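You operate a simulated robot arm through the tools that you are given. There is no shell and no other tool. Be economical: measure what you need, move in short steps, check, and stop when the job is done.

The job below is to be done with a simulated robot arm. You get a single attempt, and the scene is never put back.

JOB
Put the green collar from the landing table on the silver fixture block there and the purple collar on top of the master gauge.
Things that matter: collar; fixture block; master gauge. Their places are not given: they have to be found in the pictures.

It is judged by the outcome, as a careful person would: the job done as asked, and still so three seconds after it is handed in. It fails if anything else is knocked over, pushed out of place, dropped, spilled or broken.

ROBOT AND FRAMES
A 7-joint arm with a two-finger parallel gripper, fixed in place. Base frame: the origin is at the foot of the arm, x ahead of it, y to its left, z up; the work surface is at about z = 0. Readings come in m, rad, newtons and seconds.
With the tool pointing down near the work surface it reaches from about 0.22 to 0.58 m from the base axis. Its first joint turns from -1.152 to 1.152 rad. Payload 2.5 kg.
The tool frame sits at the grasp point between the pads (the TCP): z along the fingers, y along the line on which they close. The tips reach 0.023 m beyond it. The gripper opens to 0.094 m. The fingers are 0.038 m wide and 0.01 m thick; the gripper's body (0.054 by 0.096 m) begins 0.039 m behind the TCP.
Orientation is that of the tool frame in the base frame, as [roll, pitch, yaw] about the fixed x, y, z axes, in that order (R = Rz(yaw) Ry(pitch) Rx(roll)). With the fingers straight down and closing along the base's y, the tool's x points along the base's -x, its y along +y and its z along -z.

CONTROLS
- The arm moves only by the tool arm_command. Its argument "deltas" is a list of rows, each a list of 3 entries, a list of its own where there are three numbers: the finger opening in m, from 0 to 0.094, then the shift along the tool's x, y, z in m, then the turn about the tool's z in degrees. In form: [[hand, [tx, ty, tz], yaw], ...]. A call has 1 to 20 rows; each row is the pose to reach, as a shift and turn from the pose commanded when the call began, along the tool's axes at that moment. Rows are played at 5 a second. More than 0.05 m and 0.15 rad between two rows, or a gripper value outside its range, and nothing of the call is played. A pose out of reach is approached as far as the arm can. The call stops where the force on the tool passes 40 N (or 10 N more than at its start, if that is more) or the arm is blocked; 0.2 s more then pass. Each finger travels about 0.108 m/s and halts on what it meets, pressing with about 36 N; the grip force reading is that of the motor and also rises with nothing between the fingers. The clock runs only during rows and for 0.2 s after the last one: add rows that repeat a pose to give the fingers time. The reply holds the time, the measured pose of the TCP, the force on the tool along the base axes, the opening and the grip force, in the units named above and with some noise, and new pictures: "show" is both (left out), scene, wrist or none.
- Cameras (640 x 400 px; columns grow to the right, rows downward): "scene" is fixed at [0.0962, -0.396, 0.5484]; the picture's right is [0.95, -0.30, 0.00], its down [-0.16, -0.51, -0.85] and it looks along [0.26, 0.81, -0.53] (base axes); focal length 320 px, centre (320, 200). "wrist" rides on the gripper at [-0.039, 0, -0.044] in the tool frame; the picture's right is [0.00, -1.00, 0.00], its down [0.97, 0.00, -0.24] and it looks along [0.24, 0.00, 0.97] (tool axes); focal length 218 px, centre (320, 200).
- probe_pixels(camera, pixels): for up to 12 pixels [column, row] of the newest picture of that camera ("zoom" is the newest enlarged one), the place [x, y, z] in the base frame of the surface seen there, good to about 0.002 m. It takes no simulated time.
- enlarge(camera, box): a new picture of the part [left, top, right, bottom] of that camera's present view, enlarged. It takes no simulated time.
- hand_in(): hands the job in; it is judged then, once.

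Work in short steps. Measure before you move; look again where a grasp or a placing could have gone wrong, and mend it. You have 60 turns and 120 pictures in all, those below and enlarged ones among them. Open the gripper and draw the arm clear of the work before you hand the job in, unless the task says otherwise; then end with one line.

The tools are called after "Request:" as a command line: name --argument value ..., lists and objects as JSON in quotes. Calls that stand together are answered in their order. arm_command: Moves the arm, as the interface text tells. Its arguments: {"type":"object","properties":{"deltas":{"type":"array","items":{"type":"array"}},"show":{"type":"string","enum":["both","scene","wrist","none"]}},"required":["deltas"]} The other tools are called the same way: probe_pixels (camera, pixels) gives the place of the surface under pixels of a picture; enlarge (camera, box) takes an enlarged picture of a part of a camera's view; hand_in () hands the job in.

At the start:

```text
time_s: 0.0
tool_pos: [0.3297, 0.0644, 0.3023]
orientation: [-3.142, 0.0, 3.141]
wrist_force: [0.3, -0.3, -0.3]
opening: 0.0939
finger_force: 0.0
```

scene: 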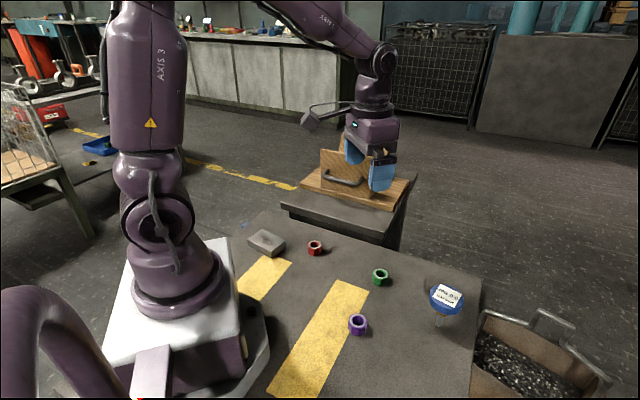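
wrist: 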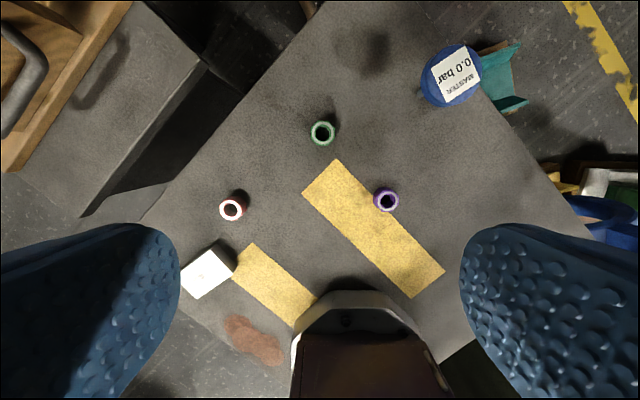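

The pictures show a green collar at scene (380,276), purple at (357,324), silver block at (267,242) and a blue "MASTER" gauge at (446,298). I enlarge and probe them.

Request:
enlarge --camera "scene" --box '[230, 220, 490, 382]'

Request:
enlarge --camera "wrist" --box '[160, 20, 544, 260]'

Request:
probe_pixels --camera "scene" --pixels '[[380, 271], [380, 283], [357, 317], [357, 331], [267, 238], [252, 238], [283, 243], [446, 298], [437, 287], [460, 293], [440, 318], [315, 243]]'

Request:
probe_pixels --camera "wrist" --pixels '[[312, 133], [333, 133], [322, 123], [322, 143], [376, 200], [397, 200], [386, 190], [386, 210], [452, 75], [205, 272], [212, 253], [190, 285]]'

```text
2.46 times, centred on (360, 301) of scene
```

zoom: 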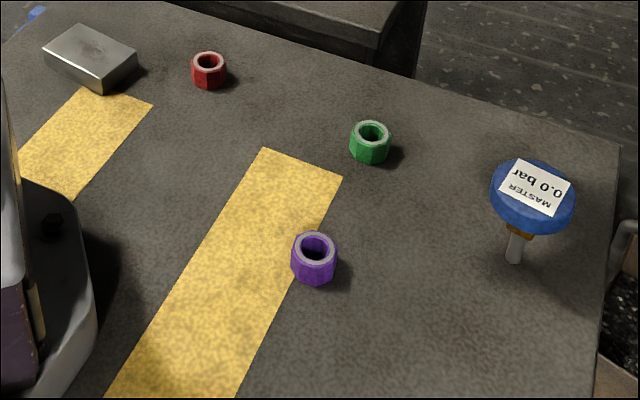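

```text
1.67 times, centred on (352, 140) of wrist
```

zoom: 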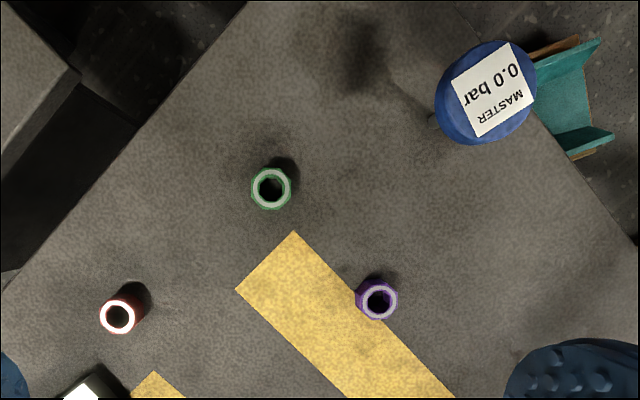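

```text
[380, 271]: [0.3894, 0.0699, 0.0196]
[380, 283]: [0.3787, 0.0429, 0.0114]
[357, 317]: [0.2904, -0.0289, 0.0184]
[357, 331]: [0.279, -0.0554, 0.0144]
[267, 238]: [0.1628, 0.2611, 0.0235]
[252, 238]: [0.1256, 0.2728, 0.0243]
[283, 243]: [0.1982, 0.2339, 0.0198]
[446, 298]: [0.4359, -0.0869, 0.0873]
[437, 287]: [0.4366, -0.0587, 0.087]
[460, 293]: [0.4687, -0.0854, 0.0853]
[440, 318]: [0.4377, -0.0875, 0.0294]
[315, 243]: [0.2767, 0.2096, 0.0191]
```

```text
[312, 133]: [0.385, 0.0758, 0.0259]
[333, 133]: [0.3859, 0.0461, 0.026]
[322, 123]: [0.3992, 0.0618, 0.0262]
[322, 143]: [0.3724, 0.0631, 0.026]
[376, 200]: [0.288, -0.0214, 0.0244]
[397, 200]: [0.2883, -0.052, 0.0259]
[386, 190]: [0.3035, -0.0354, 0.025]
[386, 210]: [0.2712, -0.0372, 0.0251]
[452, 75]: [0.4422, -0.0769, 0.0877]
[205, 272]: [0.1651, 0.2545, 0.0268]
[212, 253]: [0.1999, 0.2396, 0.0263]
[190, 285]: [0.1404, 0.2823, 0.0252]
```

The green collar is centred near (0.386, 0.061), the purple one near (0.287, -0.037), and both tops are at z≈0.026. I hover above the green collar and probe the gauge and block edges.

Request:
probe_pixels --camera "wrist" --pixels '[[424, 75], [478, 75], [450, 48], [450, 104], [432, 55], [470, 95], [470, 54], [430, 92], [183, 270], [230, 270], [215, 247], [197, 297]]'

Request:
arm_command --deltas '[[0.094, [-0.02, -0.001, 0.04], 0], [0.094, [-0.04, -0.002, 0.08], 0], [0.094, [-0.056, -0.003, 0.12], 0], [0.094, [-0.056, -0.003, 0.16], 0], [0.094, [-0.056, -0.003, 0.18], 0], [0.094, [-0.056, -0.003, 0.18], 0]]'

```text
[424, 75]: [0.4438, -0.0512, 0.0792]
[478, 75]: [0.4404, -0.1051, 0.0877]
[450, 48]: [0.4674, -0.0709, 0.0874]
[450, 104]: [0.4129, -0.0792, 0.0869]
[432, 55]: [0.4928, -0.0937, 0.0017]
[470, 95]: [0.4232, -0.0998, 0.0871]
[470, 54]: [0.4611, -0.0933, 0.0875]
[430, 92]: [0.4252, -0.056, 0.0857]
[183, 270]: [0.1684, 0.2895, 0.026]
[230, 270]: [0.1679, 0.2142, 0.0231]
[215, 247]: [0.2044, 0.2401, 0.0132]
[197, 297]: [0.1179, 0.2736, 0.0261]
```

```text
time_s: 1.4
tool_pos: [0.3853, 0.0605, 0.1218]
orientation: [3.141, 0.0, -3.14]
wrist_force: [0.7, -0.4, -0.3]
opening: 0.094
finger_force: 0.1
```

scene: 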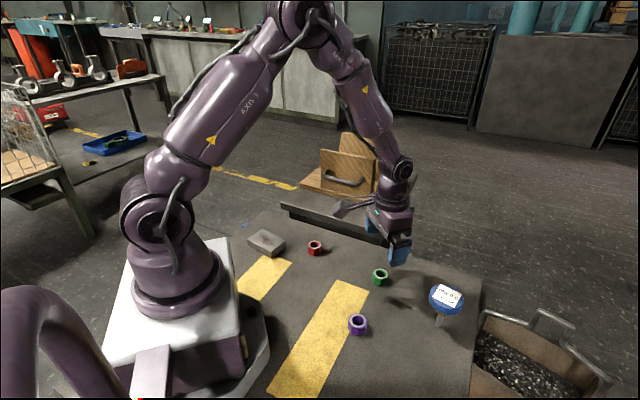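
wrist: 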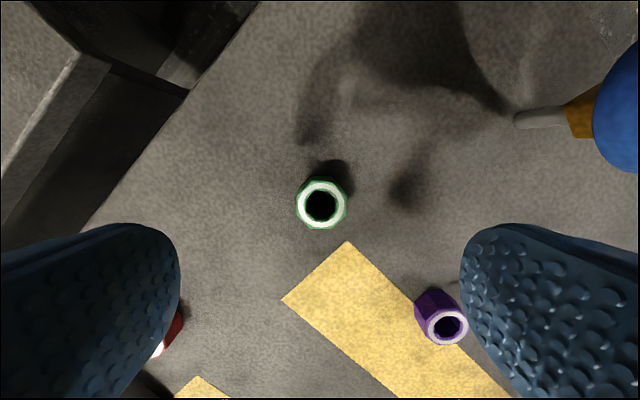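

The green collar lies at wrist (321,204), almost centred. I enlarge it to see its flats and centre.

Request:
enlarge --camera "wrist" --box '[272, 170, 368, 230]'

Request:
probe_pixels --camera "wrist" --pixels '[[299, 204], [344, 204], [321, 183], [321, 226], [428, 326], [465, 326], [447, 310], [447, 342]]'

```text
6.67 times, centred on (320, 200) of wrist
```

zoom: 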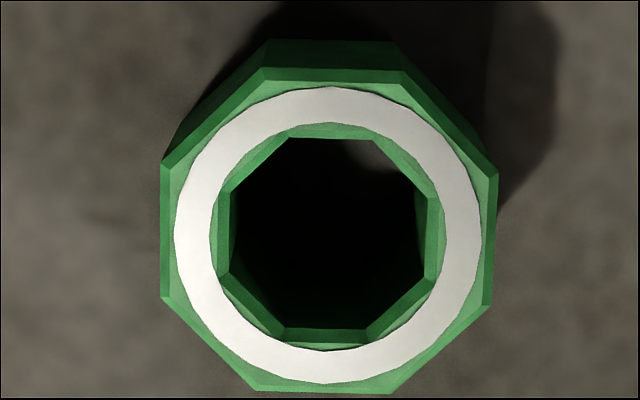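

```text
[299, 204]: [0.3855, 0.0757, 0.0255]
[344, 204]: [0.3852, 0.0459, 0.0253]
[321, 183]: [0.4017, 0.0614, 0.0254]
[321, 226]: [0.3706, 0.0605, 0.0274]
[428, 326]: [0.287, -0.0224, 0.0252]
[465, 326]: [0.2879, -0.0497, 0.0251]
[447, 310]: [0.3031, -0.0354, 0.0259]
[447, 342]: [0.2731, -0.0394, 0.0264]
```

The octagon's flats face the fingers squarely, centre (0.386, 0.061). I go down to z≈0.029, close and lift a little.

Request:
arm_command --deltas '[[0.07, [-0.0005, 0, 0.035], 0], [0.06, [-0.0005, 0, 0.07], 0], [0.06, [-0.0005, 0, 0.085], 0], [0.06, [-0.0005, 0, 0.093], 0], [0.06, [-0.0005, 0, 0.093], 0], [0.045, [-0.0005, 0, 0.093], 0], [0.025, [-0.0005, 0, 0.093], 0], [0.02, [-0.0005, 0, 0.093], 0], [0.02, [-0.0005, 0, 0.093], 0]]'

```text
time_s: 3.4
tool_pos: [0.3857, 0.0611, 0.0274]
orientation: [-3.141, 0.0, 3.14]
wrist_force: [0.7, -0.7, -0.3]
opening: 0.0335
finger_force: 36.0
```

scene: 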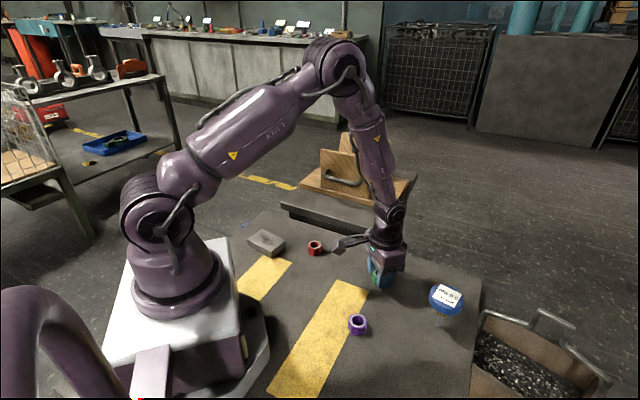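
wrist: 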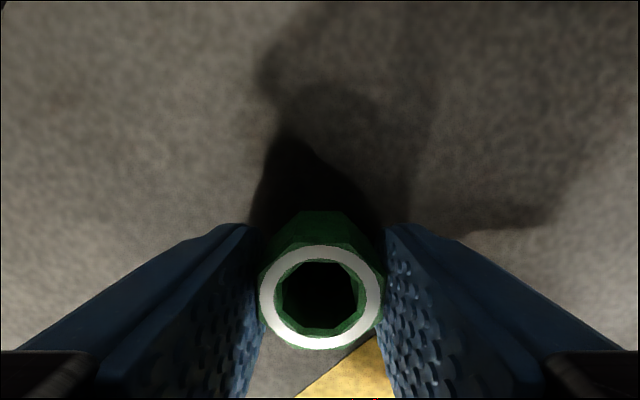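

The collar is gripped (opening 0.0335). I lift to z≈0.15 and check.

Request:
arm_command --deltas '[[0.02, [0, 0, -0.03], 0], [0.02, [0, 0, -0.07], 0], [0.02, [0, 0, -0.12], 0], [0.02, [0.03, 0.03, -0.12], 0], [0.02, [0.06, 0.06, -0.12], 0], [0.02, [0.09, 0.09, -0.12], 0], [0.02, [0.12, 0.12, -0.12], 0], [0.02, [0.14, 0.14, -0.12], 0], [0.02, [0.14, 0.14, -0.12], 0]]'

```text
time_s: 5.4
tool_pos: [0.2459, 0.2016, 0.1498]
orientation: [3.14, 0.0, 3.141]
wrist_force: [-0.4, 0.6, -1.3]
opening: 0.0339
finger_force: 36.1
```

scene: 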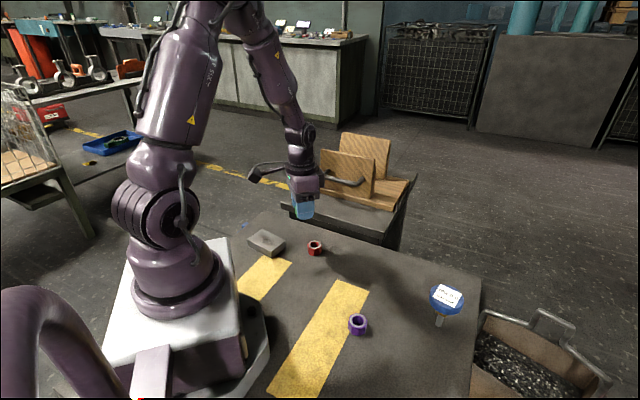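
wrist: 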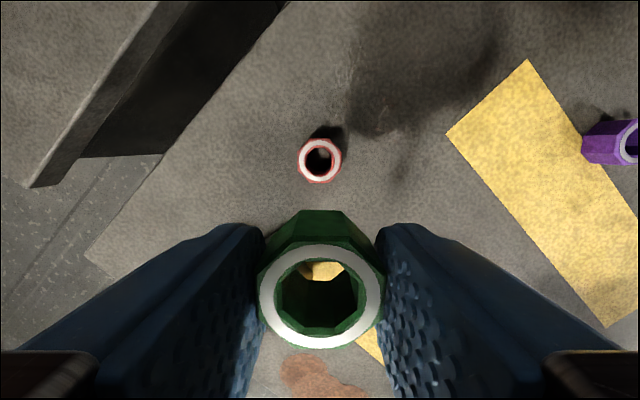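

The collar is held well; the block is still visible in the scene at (267,242). I enlarge it and find its top corners.

Request:
enlarge --camera "scene" --box '[226, 216, 306, 266]'

```text
8.00 times, centred on (266, 241) of scene
```

zoom: 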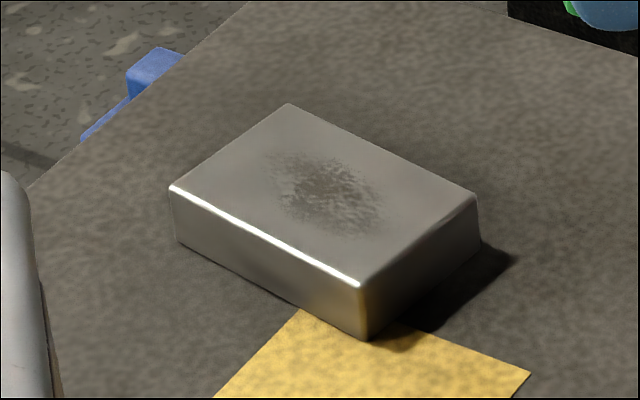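

Request:
probe_pixels --camera "zoom" --pixels '[[288, 108], [472, 197], [360, 282], [175, 188], [324, 192]]'

```text
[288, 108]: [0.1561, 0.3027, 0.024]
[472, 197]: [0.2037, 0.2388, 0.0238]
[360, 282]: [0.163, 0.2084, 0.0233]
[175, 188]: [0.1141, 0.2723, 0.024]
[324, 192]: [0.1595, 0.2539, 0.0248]
```

The block top is centred at (0.159, 0.2555), z≈0.025. I move above it and go down to about 15 mm of clearance.

Request:
arm_command --deltas '[[0.02, [0.03, 0.02, 0], 0], [0.02, [0.06, 0.04, 0], 0], [0.02, [0.087, 0.054, 0], 0], [0.02, [0.087, 0.054, 0.03], 0], [0.02, [0.087, 0.054, 0.06], 0], [0.02, [0.087, 0.054, 0.08], 0], [0.02, [0.087, 0.054, 0.08], 0]]'

```text
time_s: 7.0
tool_pos: [0.1597, 0.2559, 0.0685]
orientation: [3.141, 0.0, -3.14]
wrist_force: [-0.2, -0.5, -1.0]
opening: 0.0337
finger_force: 35.8
```

scene: 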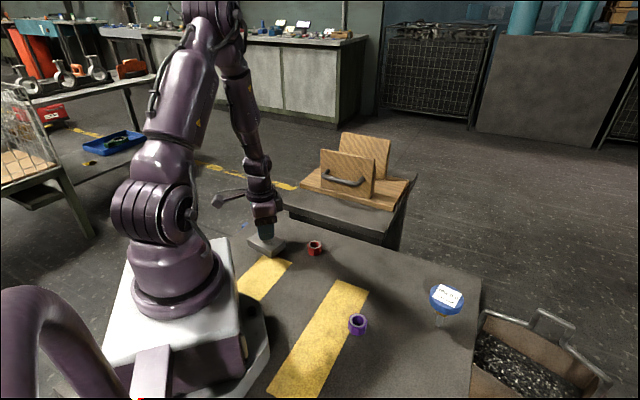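
wrist: 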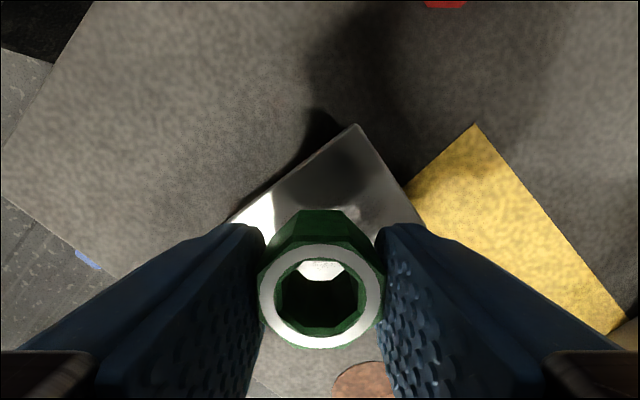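

Over the block and 15 mm above contact. I creep down in small steps, without letting go, to read the force.

Request:
arm_command --deltas '[[0.02, [0, 0, 0.006], 0], [0.02, [0, 0, 0.01], 0], [0.02, [0, 0, 0.012], 0], [0.02, [0, 0, 0.013], 0], [0.02, [0, 0, 0.014], 0], [0.02, [0, 0, 0.014], 0]]'

Request:
enlarge --camera "scene" --box '[226, 216, 306, 266]'

```text
time_s: 8.4
tool_pos: [0.1588, 0.2553, 0.0542]
orientation: [-3.139, 0.0, 3.141]
wrist_force: [-0.9, -0.7, -0.9]
opening: 0.0339
finger_force: 36.5
```

scene: 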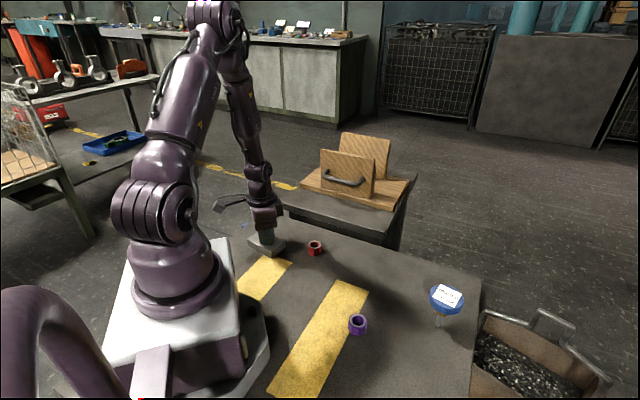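
wrist: 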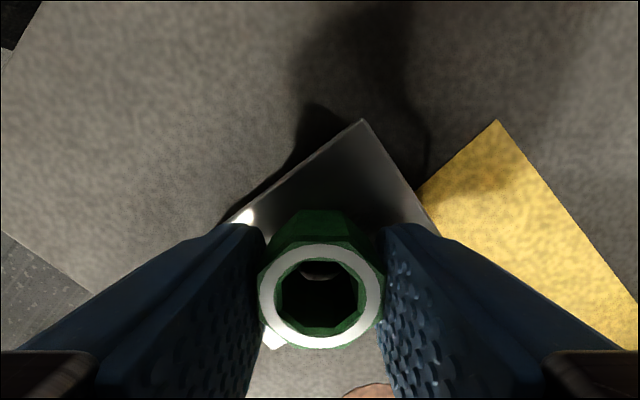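

```text
8.00 times, centred on (266, 241) of scene
```

zoom: 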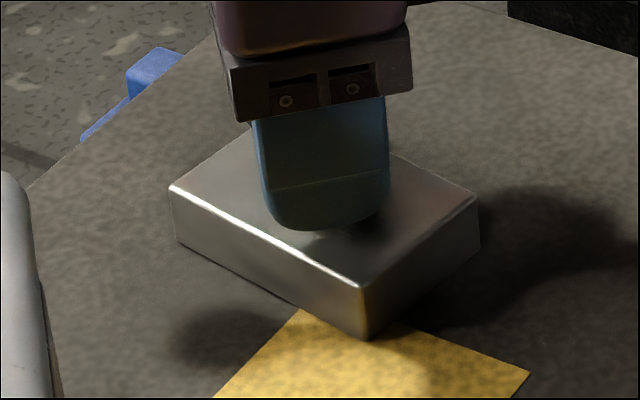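

No contact yet (force -0.9 N). I go on by half-millimetre steps.

Request:
arm_command --deltas '[[0.02, [0, 0, 0.0005], 0], [0.02, [0, 0, 0.001], 0], [0.02, [0, 0, 0.0013], 0], [0.02, [0, 0, 0.0013], 0]]' --show "none"

```text
time_s: 9.4
tool_pos: [0.1585, 0.2555, 0.0534]
orientation: [-3.141, 0.0, 3.14]
wrist_force: [-0.1, -0.2, -1.9]
opening: 0.0339
finger_force: 36.0
```

Request:
arm_command --deltas '[[0.02, [0, 0, 0.0005], 0], [0.02, [0, 0, 0.001], 0], [0.02, [0, 0, 0.001], 0]]' --show "none"

```text
time_s: 10.2
tool_pos: [0.1604, 0.2549, 0.0529]
orientation: [-3.14, 0.0, -3.14]
wrist_force: [0.0, 0.7, -1.1]
opening: 0.0339
finger_force: 36.1
```

Still no contact force. One more millimetre and a half, in small steps.

Request:
arm_command --deltas '[[0.02, [0, 0, 0.0005], 0], [0.02, [0, 0, 0.001], 0], [0.02, [0, 0, 0.001], 0]]' --show "wrist"

Request:
enlarge --camera "scene" --box '[246, 226, 294, 256]'

```text
time_s: 11.0
tool_pos: [0.1596, 0.2555, 0.0517]
orientation: [3.14, 0.001, -3.141]
wrist_force: [-3.8, -8.5, 36.0]
opening: 0.0335
finger_force: 36.3
```

wrist: 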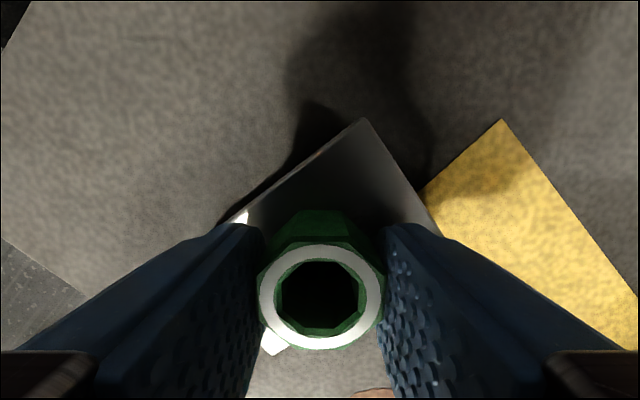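

```text
13.33 times, centred on (270, 241) of scene
```

zoom: 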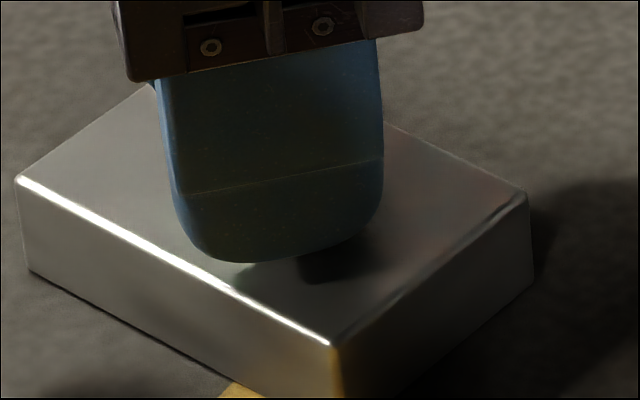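

Contact: 36 N. I back off 0.8 mm, open gently, then rise.

Request:
arm_command --deltas '[[0.02, [0, 0, -0.0008], 0], [0.02, [0, 0, -0.0008], 0], [0.038, [0, 0, -0.0008], 0], [0.045, [0, 0, -0.0008], 0], [0.055, [0, 0, -0.0008], 0], [0.055, [0, 0, -0.0008], 0], [0.055, [0, 0, -0.015], 0], [0.055, [0, 0, -0.04], 0], [0.055, [0, 0, -0.08], 0], [0.07, [0, 0, -0.1], 0], [0.07, [0, 0, -0.1], 0]]'

Request:
enlarge --camera "scene" --box '[226, 216, 306, 266]'

```text
time_s: 13.4
tool_pos: [0.1589, 0.2544, 0.1513]
orientation: [-3.14, 0.001, 3.14]
wrist_force: [0.3, -0.8, 0.5]
opening: 0.0698
finger_force: 0.0
```

scene: 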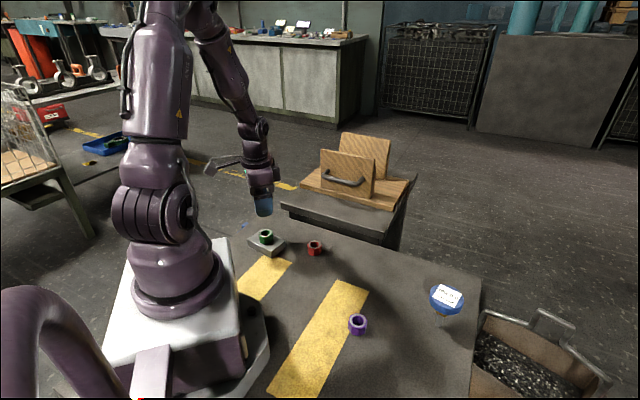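
wrist: 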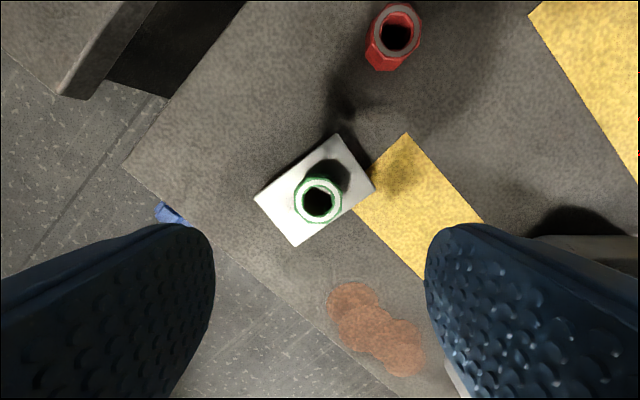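

```text
8.00 times, centred on (266, 241) of scene
```

zoom: 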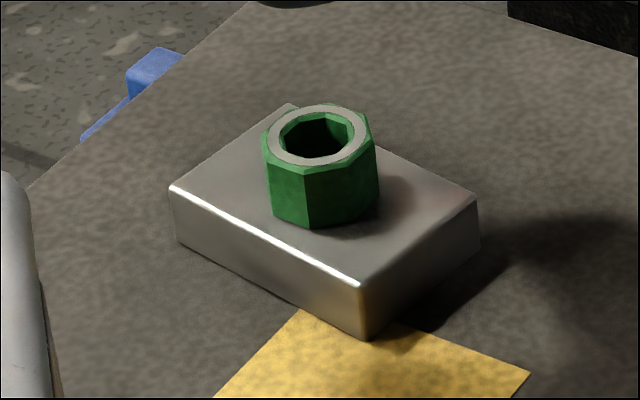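

The green collar sits centred on the block, which did not move. I go to hover over the purple collar at (0.2875, -0.037).

Request:
arm_command --deltas '[[0.07, [-0.03, -0.03, 0], 0], [0.07, [-0.06, -0.06, 0], 0], [0.07, [-0.09, -0.09, 0], 0], [0.07, [-0.12, -0.12, 0], 0], [0.07, [-0.1285, -0.16, 0], 0], [0.07, [-0.1285, -0.2, 0], 0], [0.07, [-0.1285, -0.24, 0], 0], [0.07, [-0.1285, -0.27, 0], 0], [0.07, [-0.1285, -0.292, 0.01], 0], [0.07, [-0.1285, -0.292, 0.03], 0], [0.07, [-0.1285, -0.292, 0.03], 0]]'

Request:
enlarge --camera "wrist" --box '[272, 170, 368, 230]'

Request:
probe_pixels --camera "zoom" --pixels '[[320, 80], [320, 360], [180, 220], [480, 220]]'

```text
time_s: 15.8
tool_pos: [0.2873, -0.0366, 0.1206]
orientation: [-3.141, 0.0, -3.139]
wrist_force: [0.1, -0.6, -0.2]
opening: 0.07
finger_force: 0.0
```

scene: 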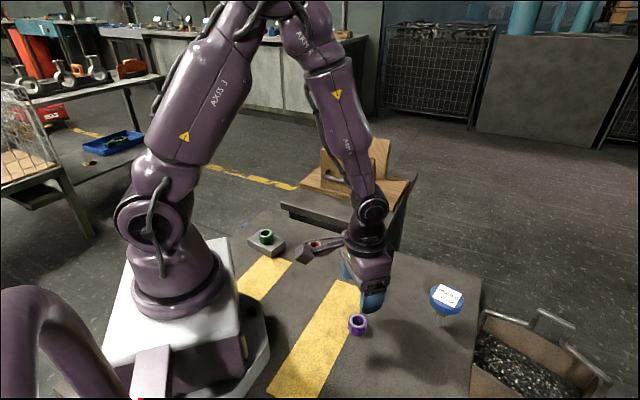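
wrist: 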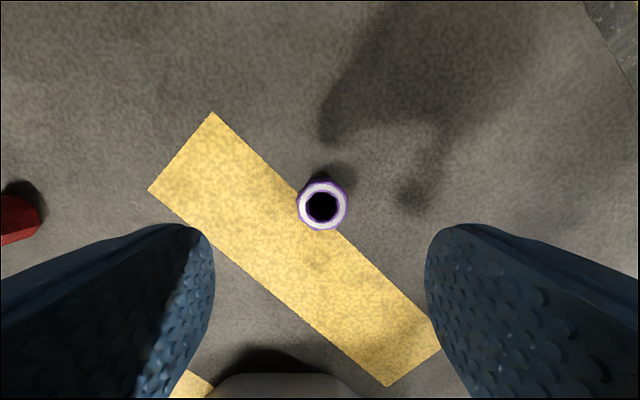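

```text
6.67 times, centred on (320, 200) of wrist
```

zoom: 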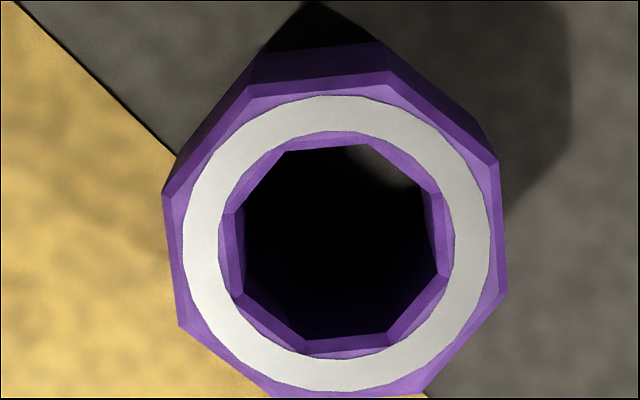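

```text
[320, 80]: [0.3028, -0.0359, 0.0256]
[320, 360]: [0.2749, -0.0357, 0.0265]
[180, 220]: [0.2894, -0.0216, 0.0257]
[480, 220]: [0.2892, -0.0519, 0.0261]
```

The purple collar is centred at (0.287, -0.037) and its flats are turned about 6° counter-clockwise in the picture. I turn -6°, go down and grip.

Request:
arm_command --deltas '[[0.06, [0, -0.0004, 0.035], -6], [0.06, [0, -0.0004, 0.07], -6], [0.06, [0, -0.0004, 0.085], -6], [0.06, [0, -0.0004, 0.092], -6], [0.06, [0, -0.0004, 0.092], -6], [0.045, [0, -0.0004, 0.092], -6], [0.025, [0, -0.0004, 0.092], -6], [0.02, [0, -0.0004, 0.092], -6], [0.02, [0, -0.0004, 0.092], -6]]' --show "wrist"

```text
time_s: 17.8
tool_pos: [0.2871, -0.0364, 0.0294]
orientation: [3.14, 0.0, -3.036]
wrist_force: [0.9, -0.2, -0.1]
opening: 0.0337
finger_force: 35.6
```

wrist: 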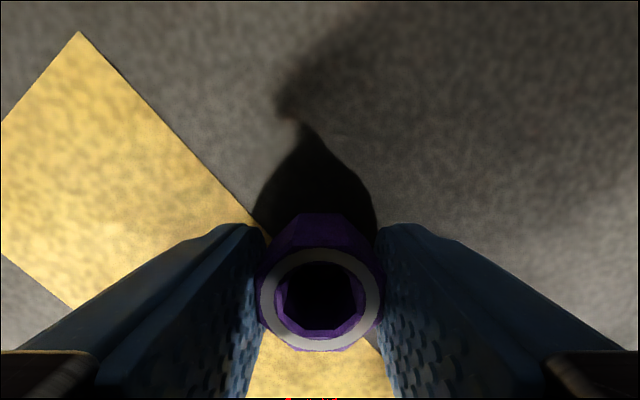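

Gripped (0.0337). I lift to z≈0.17, turning back 6°, and look at the gauge closely.

Request:
arm_command --deltas '[[0.02, [0, 0, -0.03], 0], [0.02, [0, 0, -0.07], 0], [0.02, [0, 0, -0.11], 3], [0.02, [0, 0, -0.14], 6], [0.02, [0, 0, -0.14], 6]]'

Request:
enlarge --camera "scene" --box '[406, 276, 486, 326]'

Request:
probe_pixels --camera "zoom" --pixels '[[200, 170], [440, 170], [320, 70], [320, 240], [310, 160], [250, 100], [400, 100], [250, 230]]'

```text
time_s: 19.0
tool_pos: [0.2873, -0.0359, 0.1697]
orientation: [-3.142, 0.001, 3.14]
wrist_force: [0.6, -0.4, -1.4]
opening: 0.0337
finger_force: 36.0
```

scene: 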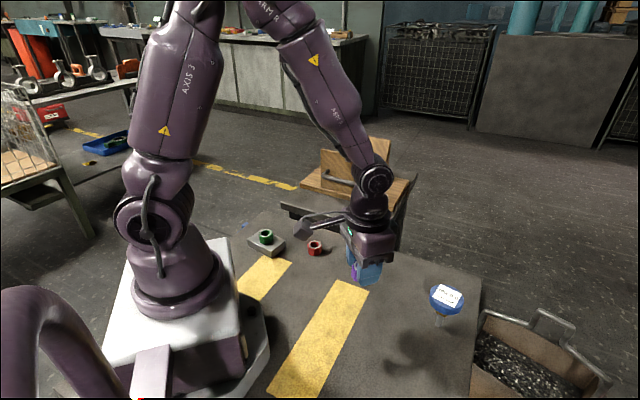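
wrist: 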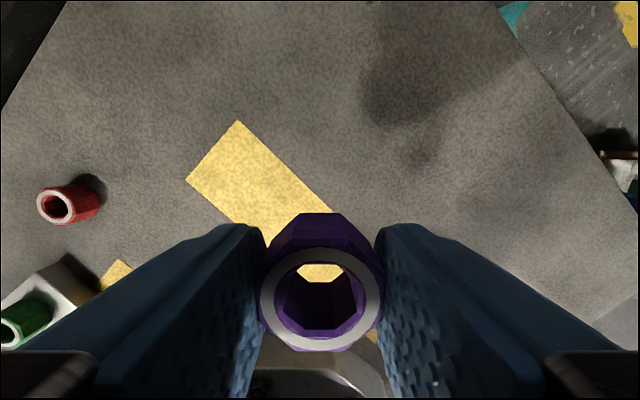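

```text
8.00 times, centred on (446, 301) of scene
```

zoom: 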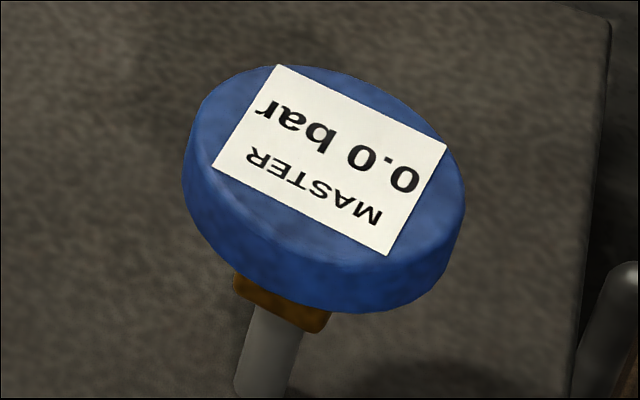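

```text
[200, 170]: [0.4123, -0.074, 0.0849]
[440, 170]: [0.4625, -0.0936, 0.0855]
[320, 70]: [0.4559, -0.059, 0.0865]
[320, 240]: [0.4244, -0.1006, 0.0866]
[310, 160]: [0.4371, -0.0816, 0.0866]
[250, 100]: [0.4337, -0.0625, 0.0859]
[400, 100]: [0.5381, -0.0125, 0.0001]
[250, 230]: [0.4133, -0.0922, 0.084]
```

The gauge top is flat at z≈0.0865, centre about (0.441, -0.078). I move to a viewing pose just short of it to measure the disc from above.

Request:
arm_command --deltas '[[0.02, [-0.03, -0.015, -0.01], 0], [0.02, [-0.06, -0.03, -0.01], 0], [0.02, [-0.085, -0.042, -0.01], 0], [0.02, [-0.085, -0.042, -0.01], 0]]' --show "wrist"

```text
time_s: 20.0
tool_pos: [0.3716, -0.0777, 0.1779]
orientation: [-3.141, 0.0, 3.141]
wrist_force: [1.0, -0.7, -0.7]
opening: 0.0338
finger_force: 36.7
```

wrist: 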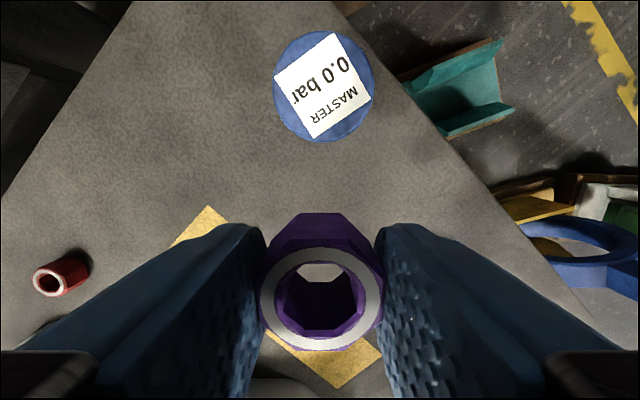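

The whole disc is visible, spanning columns 273–375 and rows 30–144. I probe points just inside its rim.

Request:
probe_pixels --camera "wrist" --pixels '[[276, 87], [372, 87], [324, 33], [324, 140], [290, 48], [358, 48], [290, 124], [358, 124], [324, 87]]'

```text
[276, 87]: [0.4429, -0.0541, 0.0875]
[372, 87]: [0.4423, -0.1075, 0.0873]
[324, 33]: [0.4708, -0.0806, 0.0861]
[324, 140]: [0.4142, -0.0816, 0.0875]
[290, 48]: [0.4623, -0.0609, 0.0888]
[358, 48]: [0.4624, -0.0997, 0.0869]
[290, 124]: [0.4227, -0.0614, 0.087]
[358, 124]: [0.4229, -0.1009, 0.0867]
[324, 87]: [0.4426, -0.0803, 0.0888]
```

The disc centre is (0.4425, -0.0808), radius 29 mm, top z≈0.087. I move above it and down to about 9 mm of clearance.

Request:
arm_command --deltas '[[0.02, [-0.03, -0.0015, 0], 0], [0.02, [-0.06, -0.003, 0], 0], [0.02, [-0.071, -0.003, 0], 0], [0.02, [-0.071, -0.003, 0.02], 0], [0.02, [-0.071, -0.003, 0.04], 0], [0.02, [-0.071, -0.003, 0.054], 0], [0.02, [-0.071, -0.003, 0.054], 0]]'

Request:
enlarge --camera "scene" --box '[406, 266, 486, 316]'

```text
time_s: 21.6
tool_pos: [0.4436, -0.0818, 0.1258]
orientation: [3.141, 0.002, -3.141]
wrist_force: [0.4, 0.3, -1.5]
opening: 0.0336
finger_force: 35.5
```

scene: 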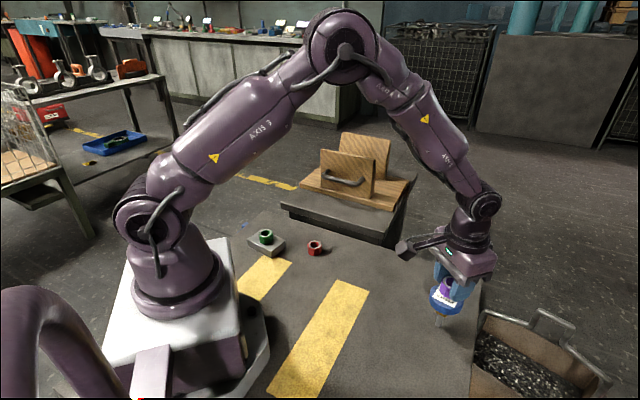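
wrist: 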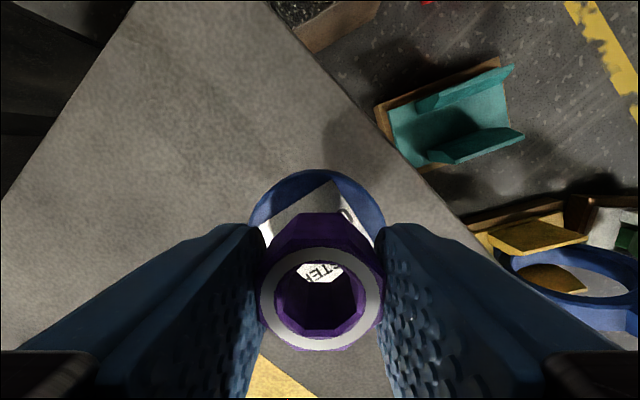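

```text
8.00 times, centred on (446, 291) of scene
```

zoom: 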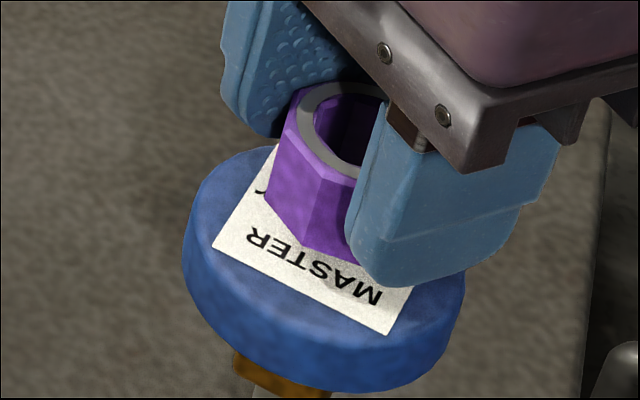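

Centred over the gauge. I creep down 8 mm, then in small steps while watching the force.

Request:
arm_command --deltas '[[0.02, [0, 0, 0.004], 0], [0.02, [0, 0, 0.007], 0], [0.02, [0, 0, 0.0085], 0], [0.02, [0, 0, 0.009], 0], [0.02, [0, 0, 0.009], 0]]' --show "none"

Request:
enlarge --camera "scene" --box '[406, 266, 486, 316]'

```text
time_s: 22.8
tool_pos: [0.4432, -0.082, 0.1158]
orientation: [3.141, 0.001, 3.142]
wrist_force: [0.7, -1.3, -0.7]
opening: 0.0336
finger_force: 36.0
```

```text
8.00 times, centred on (446, 291) of scene
```

zoom: 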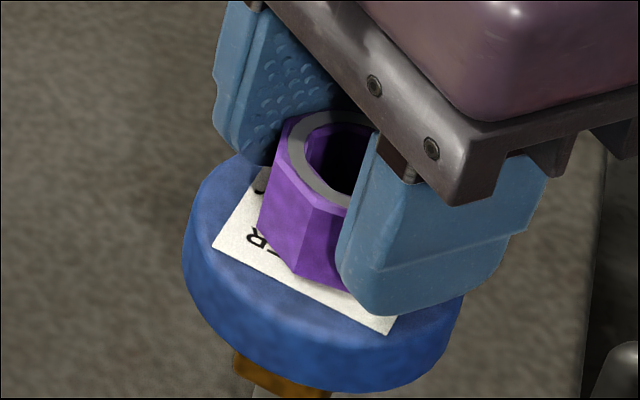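

Near contact, no force yet. Half a millimetre more.

Request:
arm_command --deltas '[[0.02, [0, 0, 0.0003], 0], [0.02, [0, 0, 0.0006], 0], [0.02, [0, 0, 0.0006], 0]]' --show "none"

```text
time_s: 23.6
tool_pos: [0.4439, -0.0815, 0.1165]
orientation: [3.141, 0.001, 3.142]
wrist_force: [0.7, -0.2, -1.3]
opening: 0.034
finger_force: 36.0
```

Request:
arm_command --deltas '[[0.02, [0, 0, 0.0003], 0], [0.02, [0, 0, 0.0005], 0], [0.02, [0, 0, 0.0005], 0]]' --show "none"

```text
time_s: 24.4
tool_pos: [0.4433, -0.081, 0.1133]
orientation: [-3.141, 0.0, -3.141]
wrist_force: [0.6, -0.3, -1.8]
opening: 0.0339
finger_force: 36.4
```

Still free. Another 0.4 mm.

Request:
arm_command --deltas '[[0.02, [0, 0, 0.0002], 0], [0.02, [0, 0, 0.0004], 0], [0.02, [0, 0, 0.0004], 0]]' --show "none"

```text
time_s: 25.2
tool_pos: [0.4437, -0.0815, 0.1153]
orientation: [-3.14, -0.001, -3.141]
wrist_force: [0.3, -0.6, -1.1]
opening: 0.0335
finger_force: 36.3
```

Still free, so another 0.5 mm.

Request:
arm_command --deltas '[[0.02, [0, 0, 0.0003], 0], [0.02, [0, 0, 0.0005], 0], [0.02, [0, 0, 0.0005], 0]]' --show "none"

Request:
enlarge --camera "scene" --box '[422, 276, 470, 306]'

```text
time_s: 26.0
tool_pos: [0.444, -0.0807, 0.1137]
orientation: [3.141, 0.002, 3.141]
wrist_force: [-0.6, 0.3, 6.2]
opening: 0.0337
finger_force: 36.0
```

```text
13.33 times, centred on (446, 291) of scene
```

zoom: 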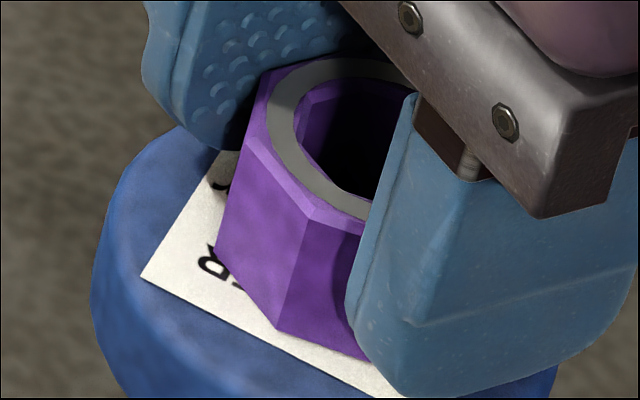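

Light contact (about 7 N). I open gently here and rise straight up.

Request:
arm_command --deltas '[[0.036, [0, 0, 0], 0], [0.04, [0, 0, 0], 0], [0.048, [0, 0, 0], 0], [0.055, [0, 0, 0], 0], [0.055, [0, 0, 0], 0], [0.055, [0, 0, -0.01], 0], [0.055, [0, 0, -0.03], 0], [0.055, [0, 0, -0.06], 0], [0.055, [0, 0, -0.1], 0], [0.055, [0, 0, -0.1], 0]]'

Request:
enlarge --camera "scene" --box '[406, 276, 486, 326]'

```text
time_s: 28.2
tool_pos: [0.4432, -0.0811, 0.2154]
orientation: [3.141, 0.001, 3.14]
wrist_force: [-0.5, -0.3, 0.1]
opening: 0.0551
finger_force: 0.1
```

scene: 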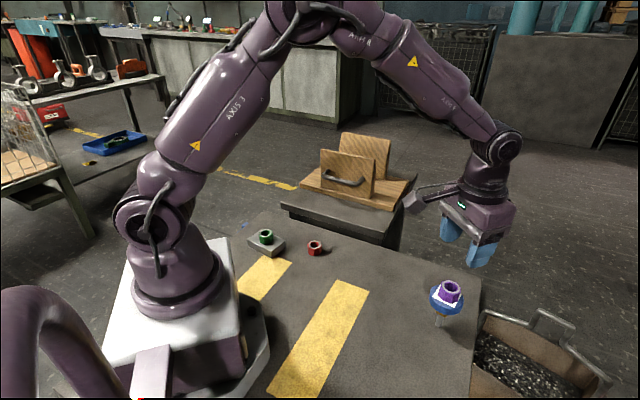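
wrist: 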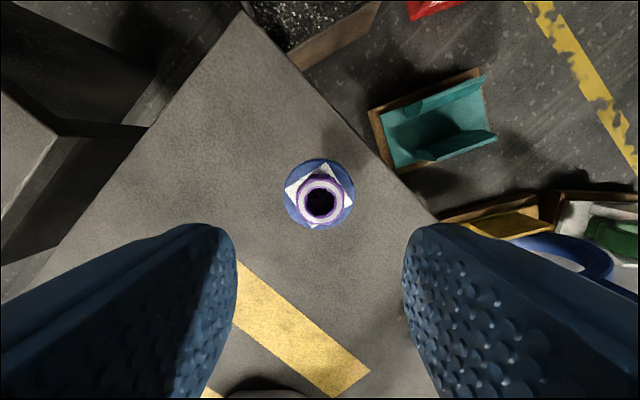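

```text
8.00 times, centred on (446, 301) of scene
```

zoom: 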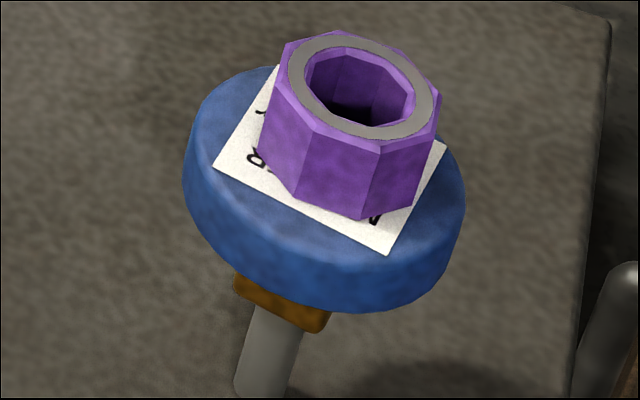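

The purple collar sits flat and centred on the gauge; the green one stays on the block. I draw the arm back, clear of the work, and check once more.

Request:
arm_command --deltas '[[0.07, [0.02, 0.02, -0.04], 0], [0.08, [0.05, 0.05, -0.06], 0], [0.08, [0.08, 0.08, -0.07], 0], [0.08, [0.1, 0.11, -0.08], 0], [0.08, [0.1, 0.11, -0.08], 0]]' --show "scene"

```text
time_s: 29.4
tool_pos: [0.3439, 0.0279, 0.2961]
orientation: [3.141, 0.002, 3.141]
wrist_force: [-0.2, 0.4, 0.3]
opening: 0.08
finger_force: 0.0
```

scene: 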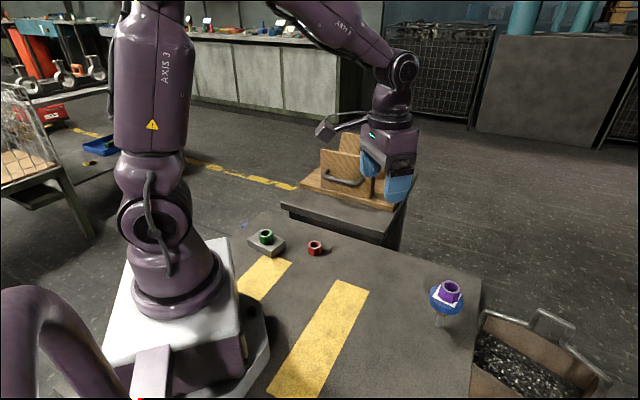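

Both collars are in place, nothing else moved, and the arm is clear, so I hand in.

Request:
hand_in

```text
The job is handed in.
```

The green collar is on the silver fixture block and the purple collar is on top of the master gauge. Nothing else was moved, the gripper is open, and the arm is clear of the work.
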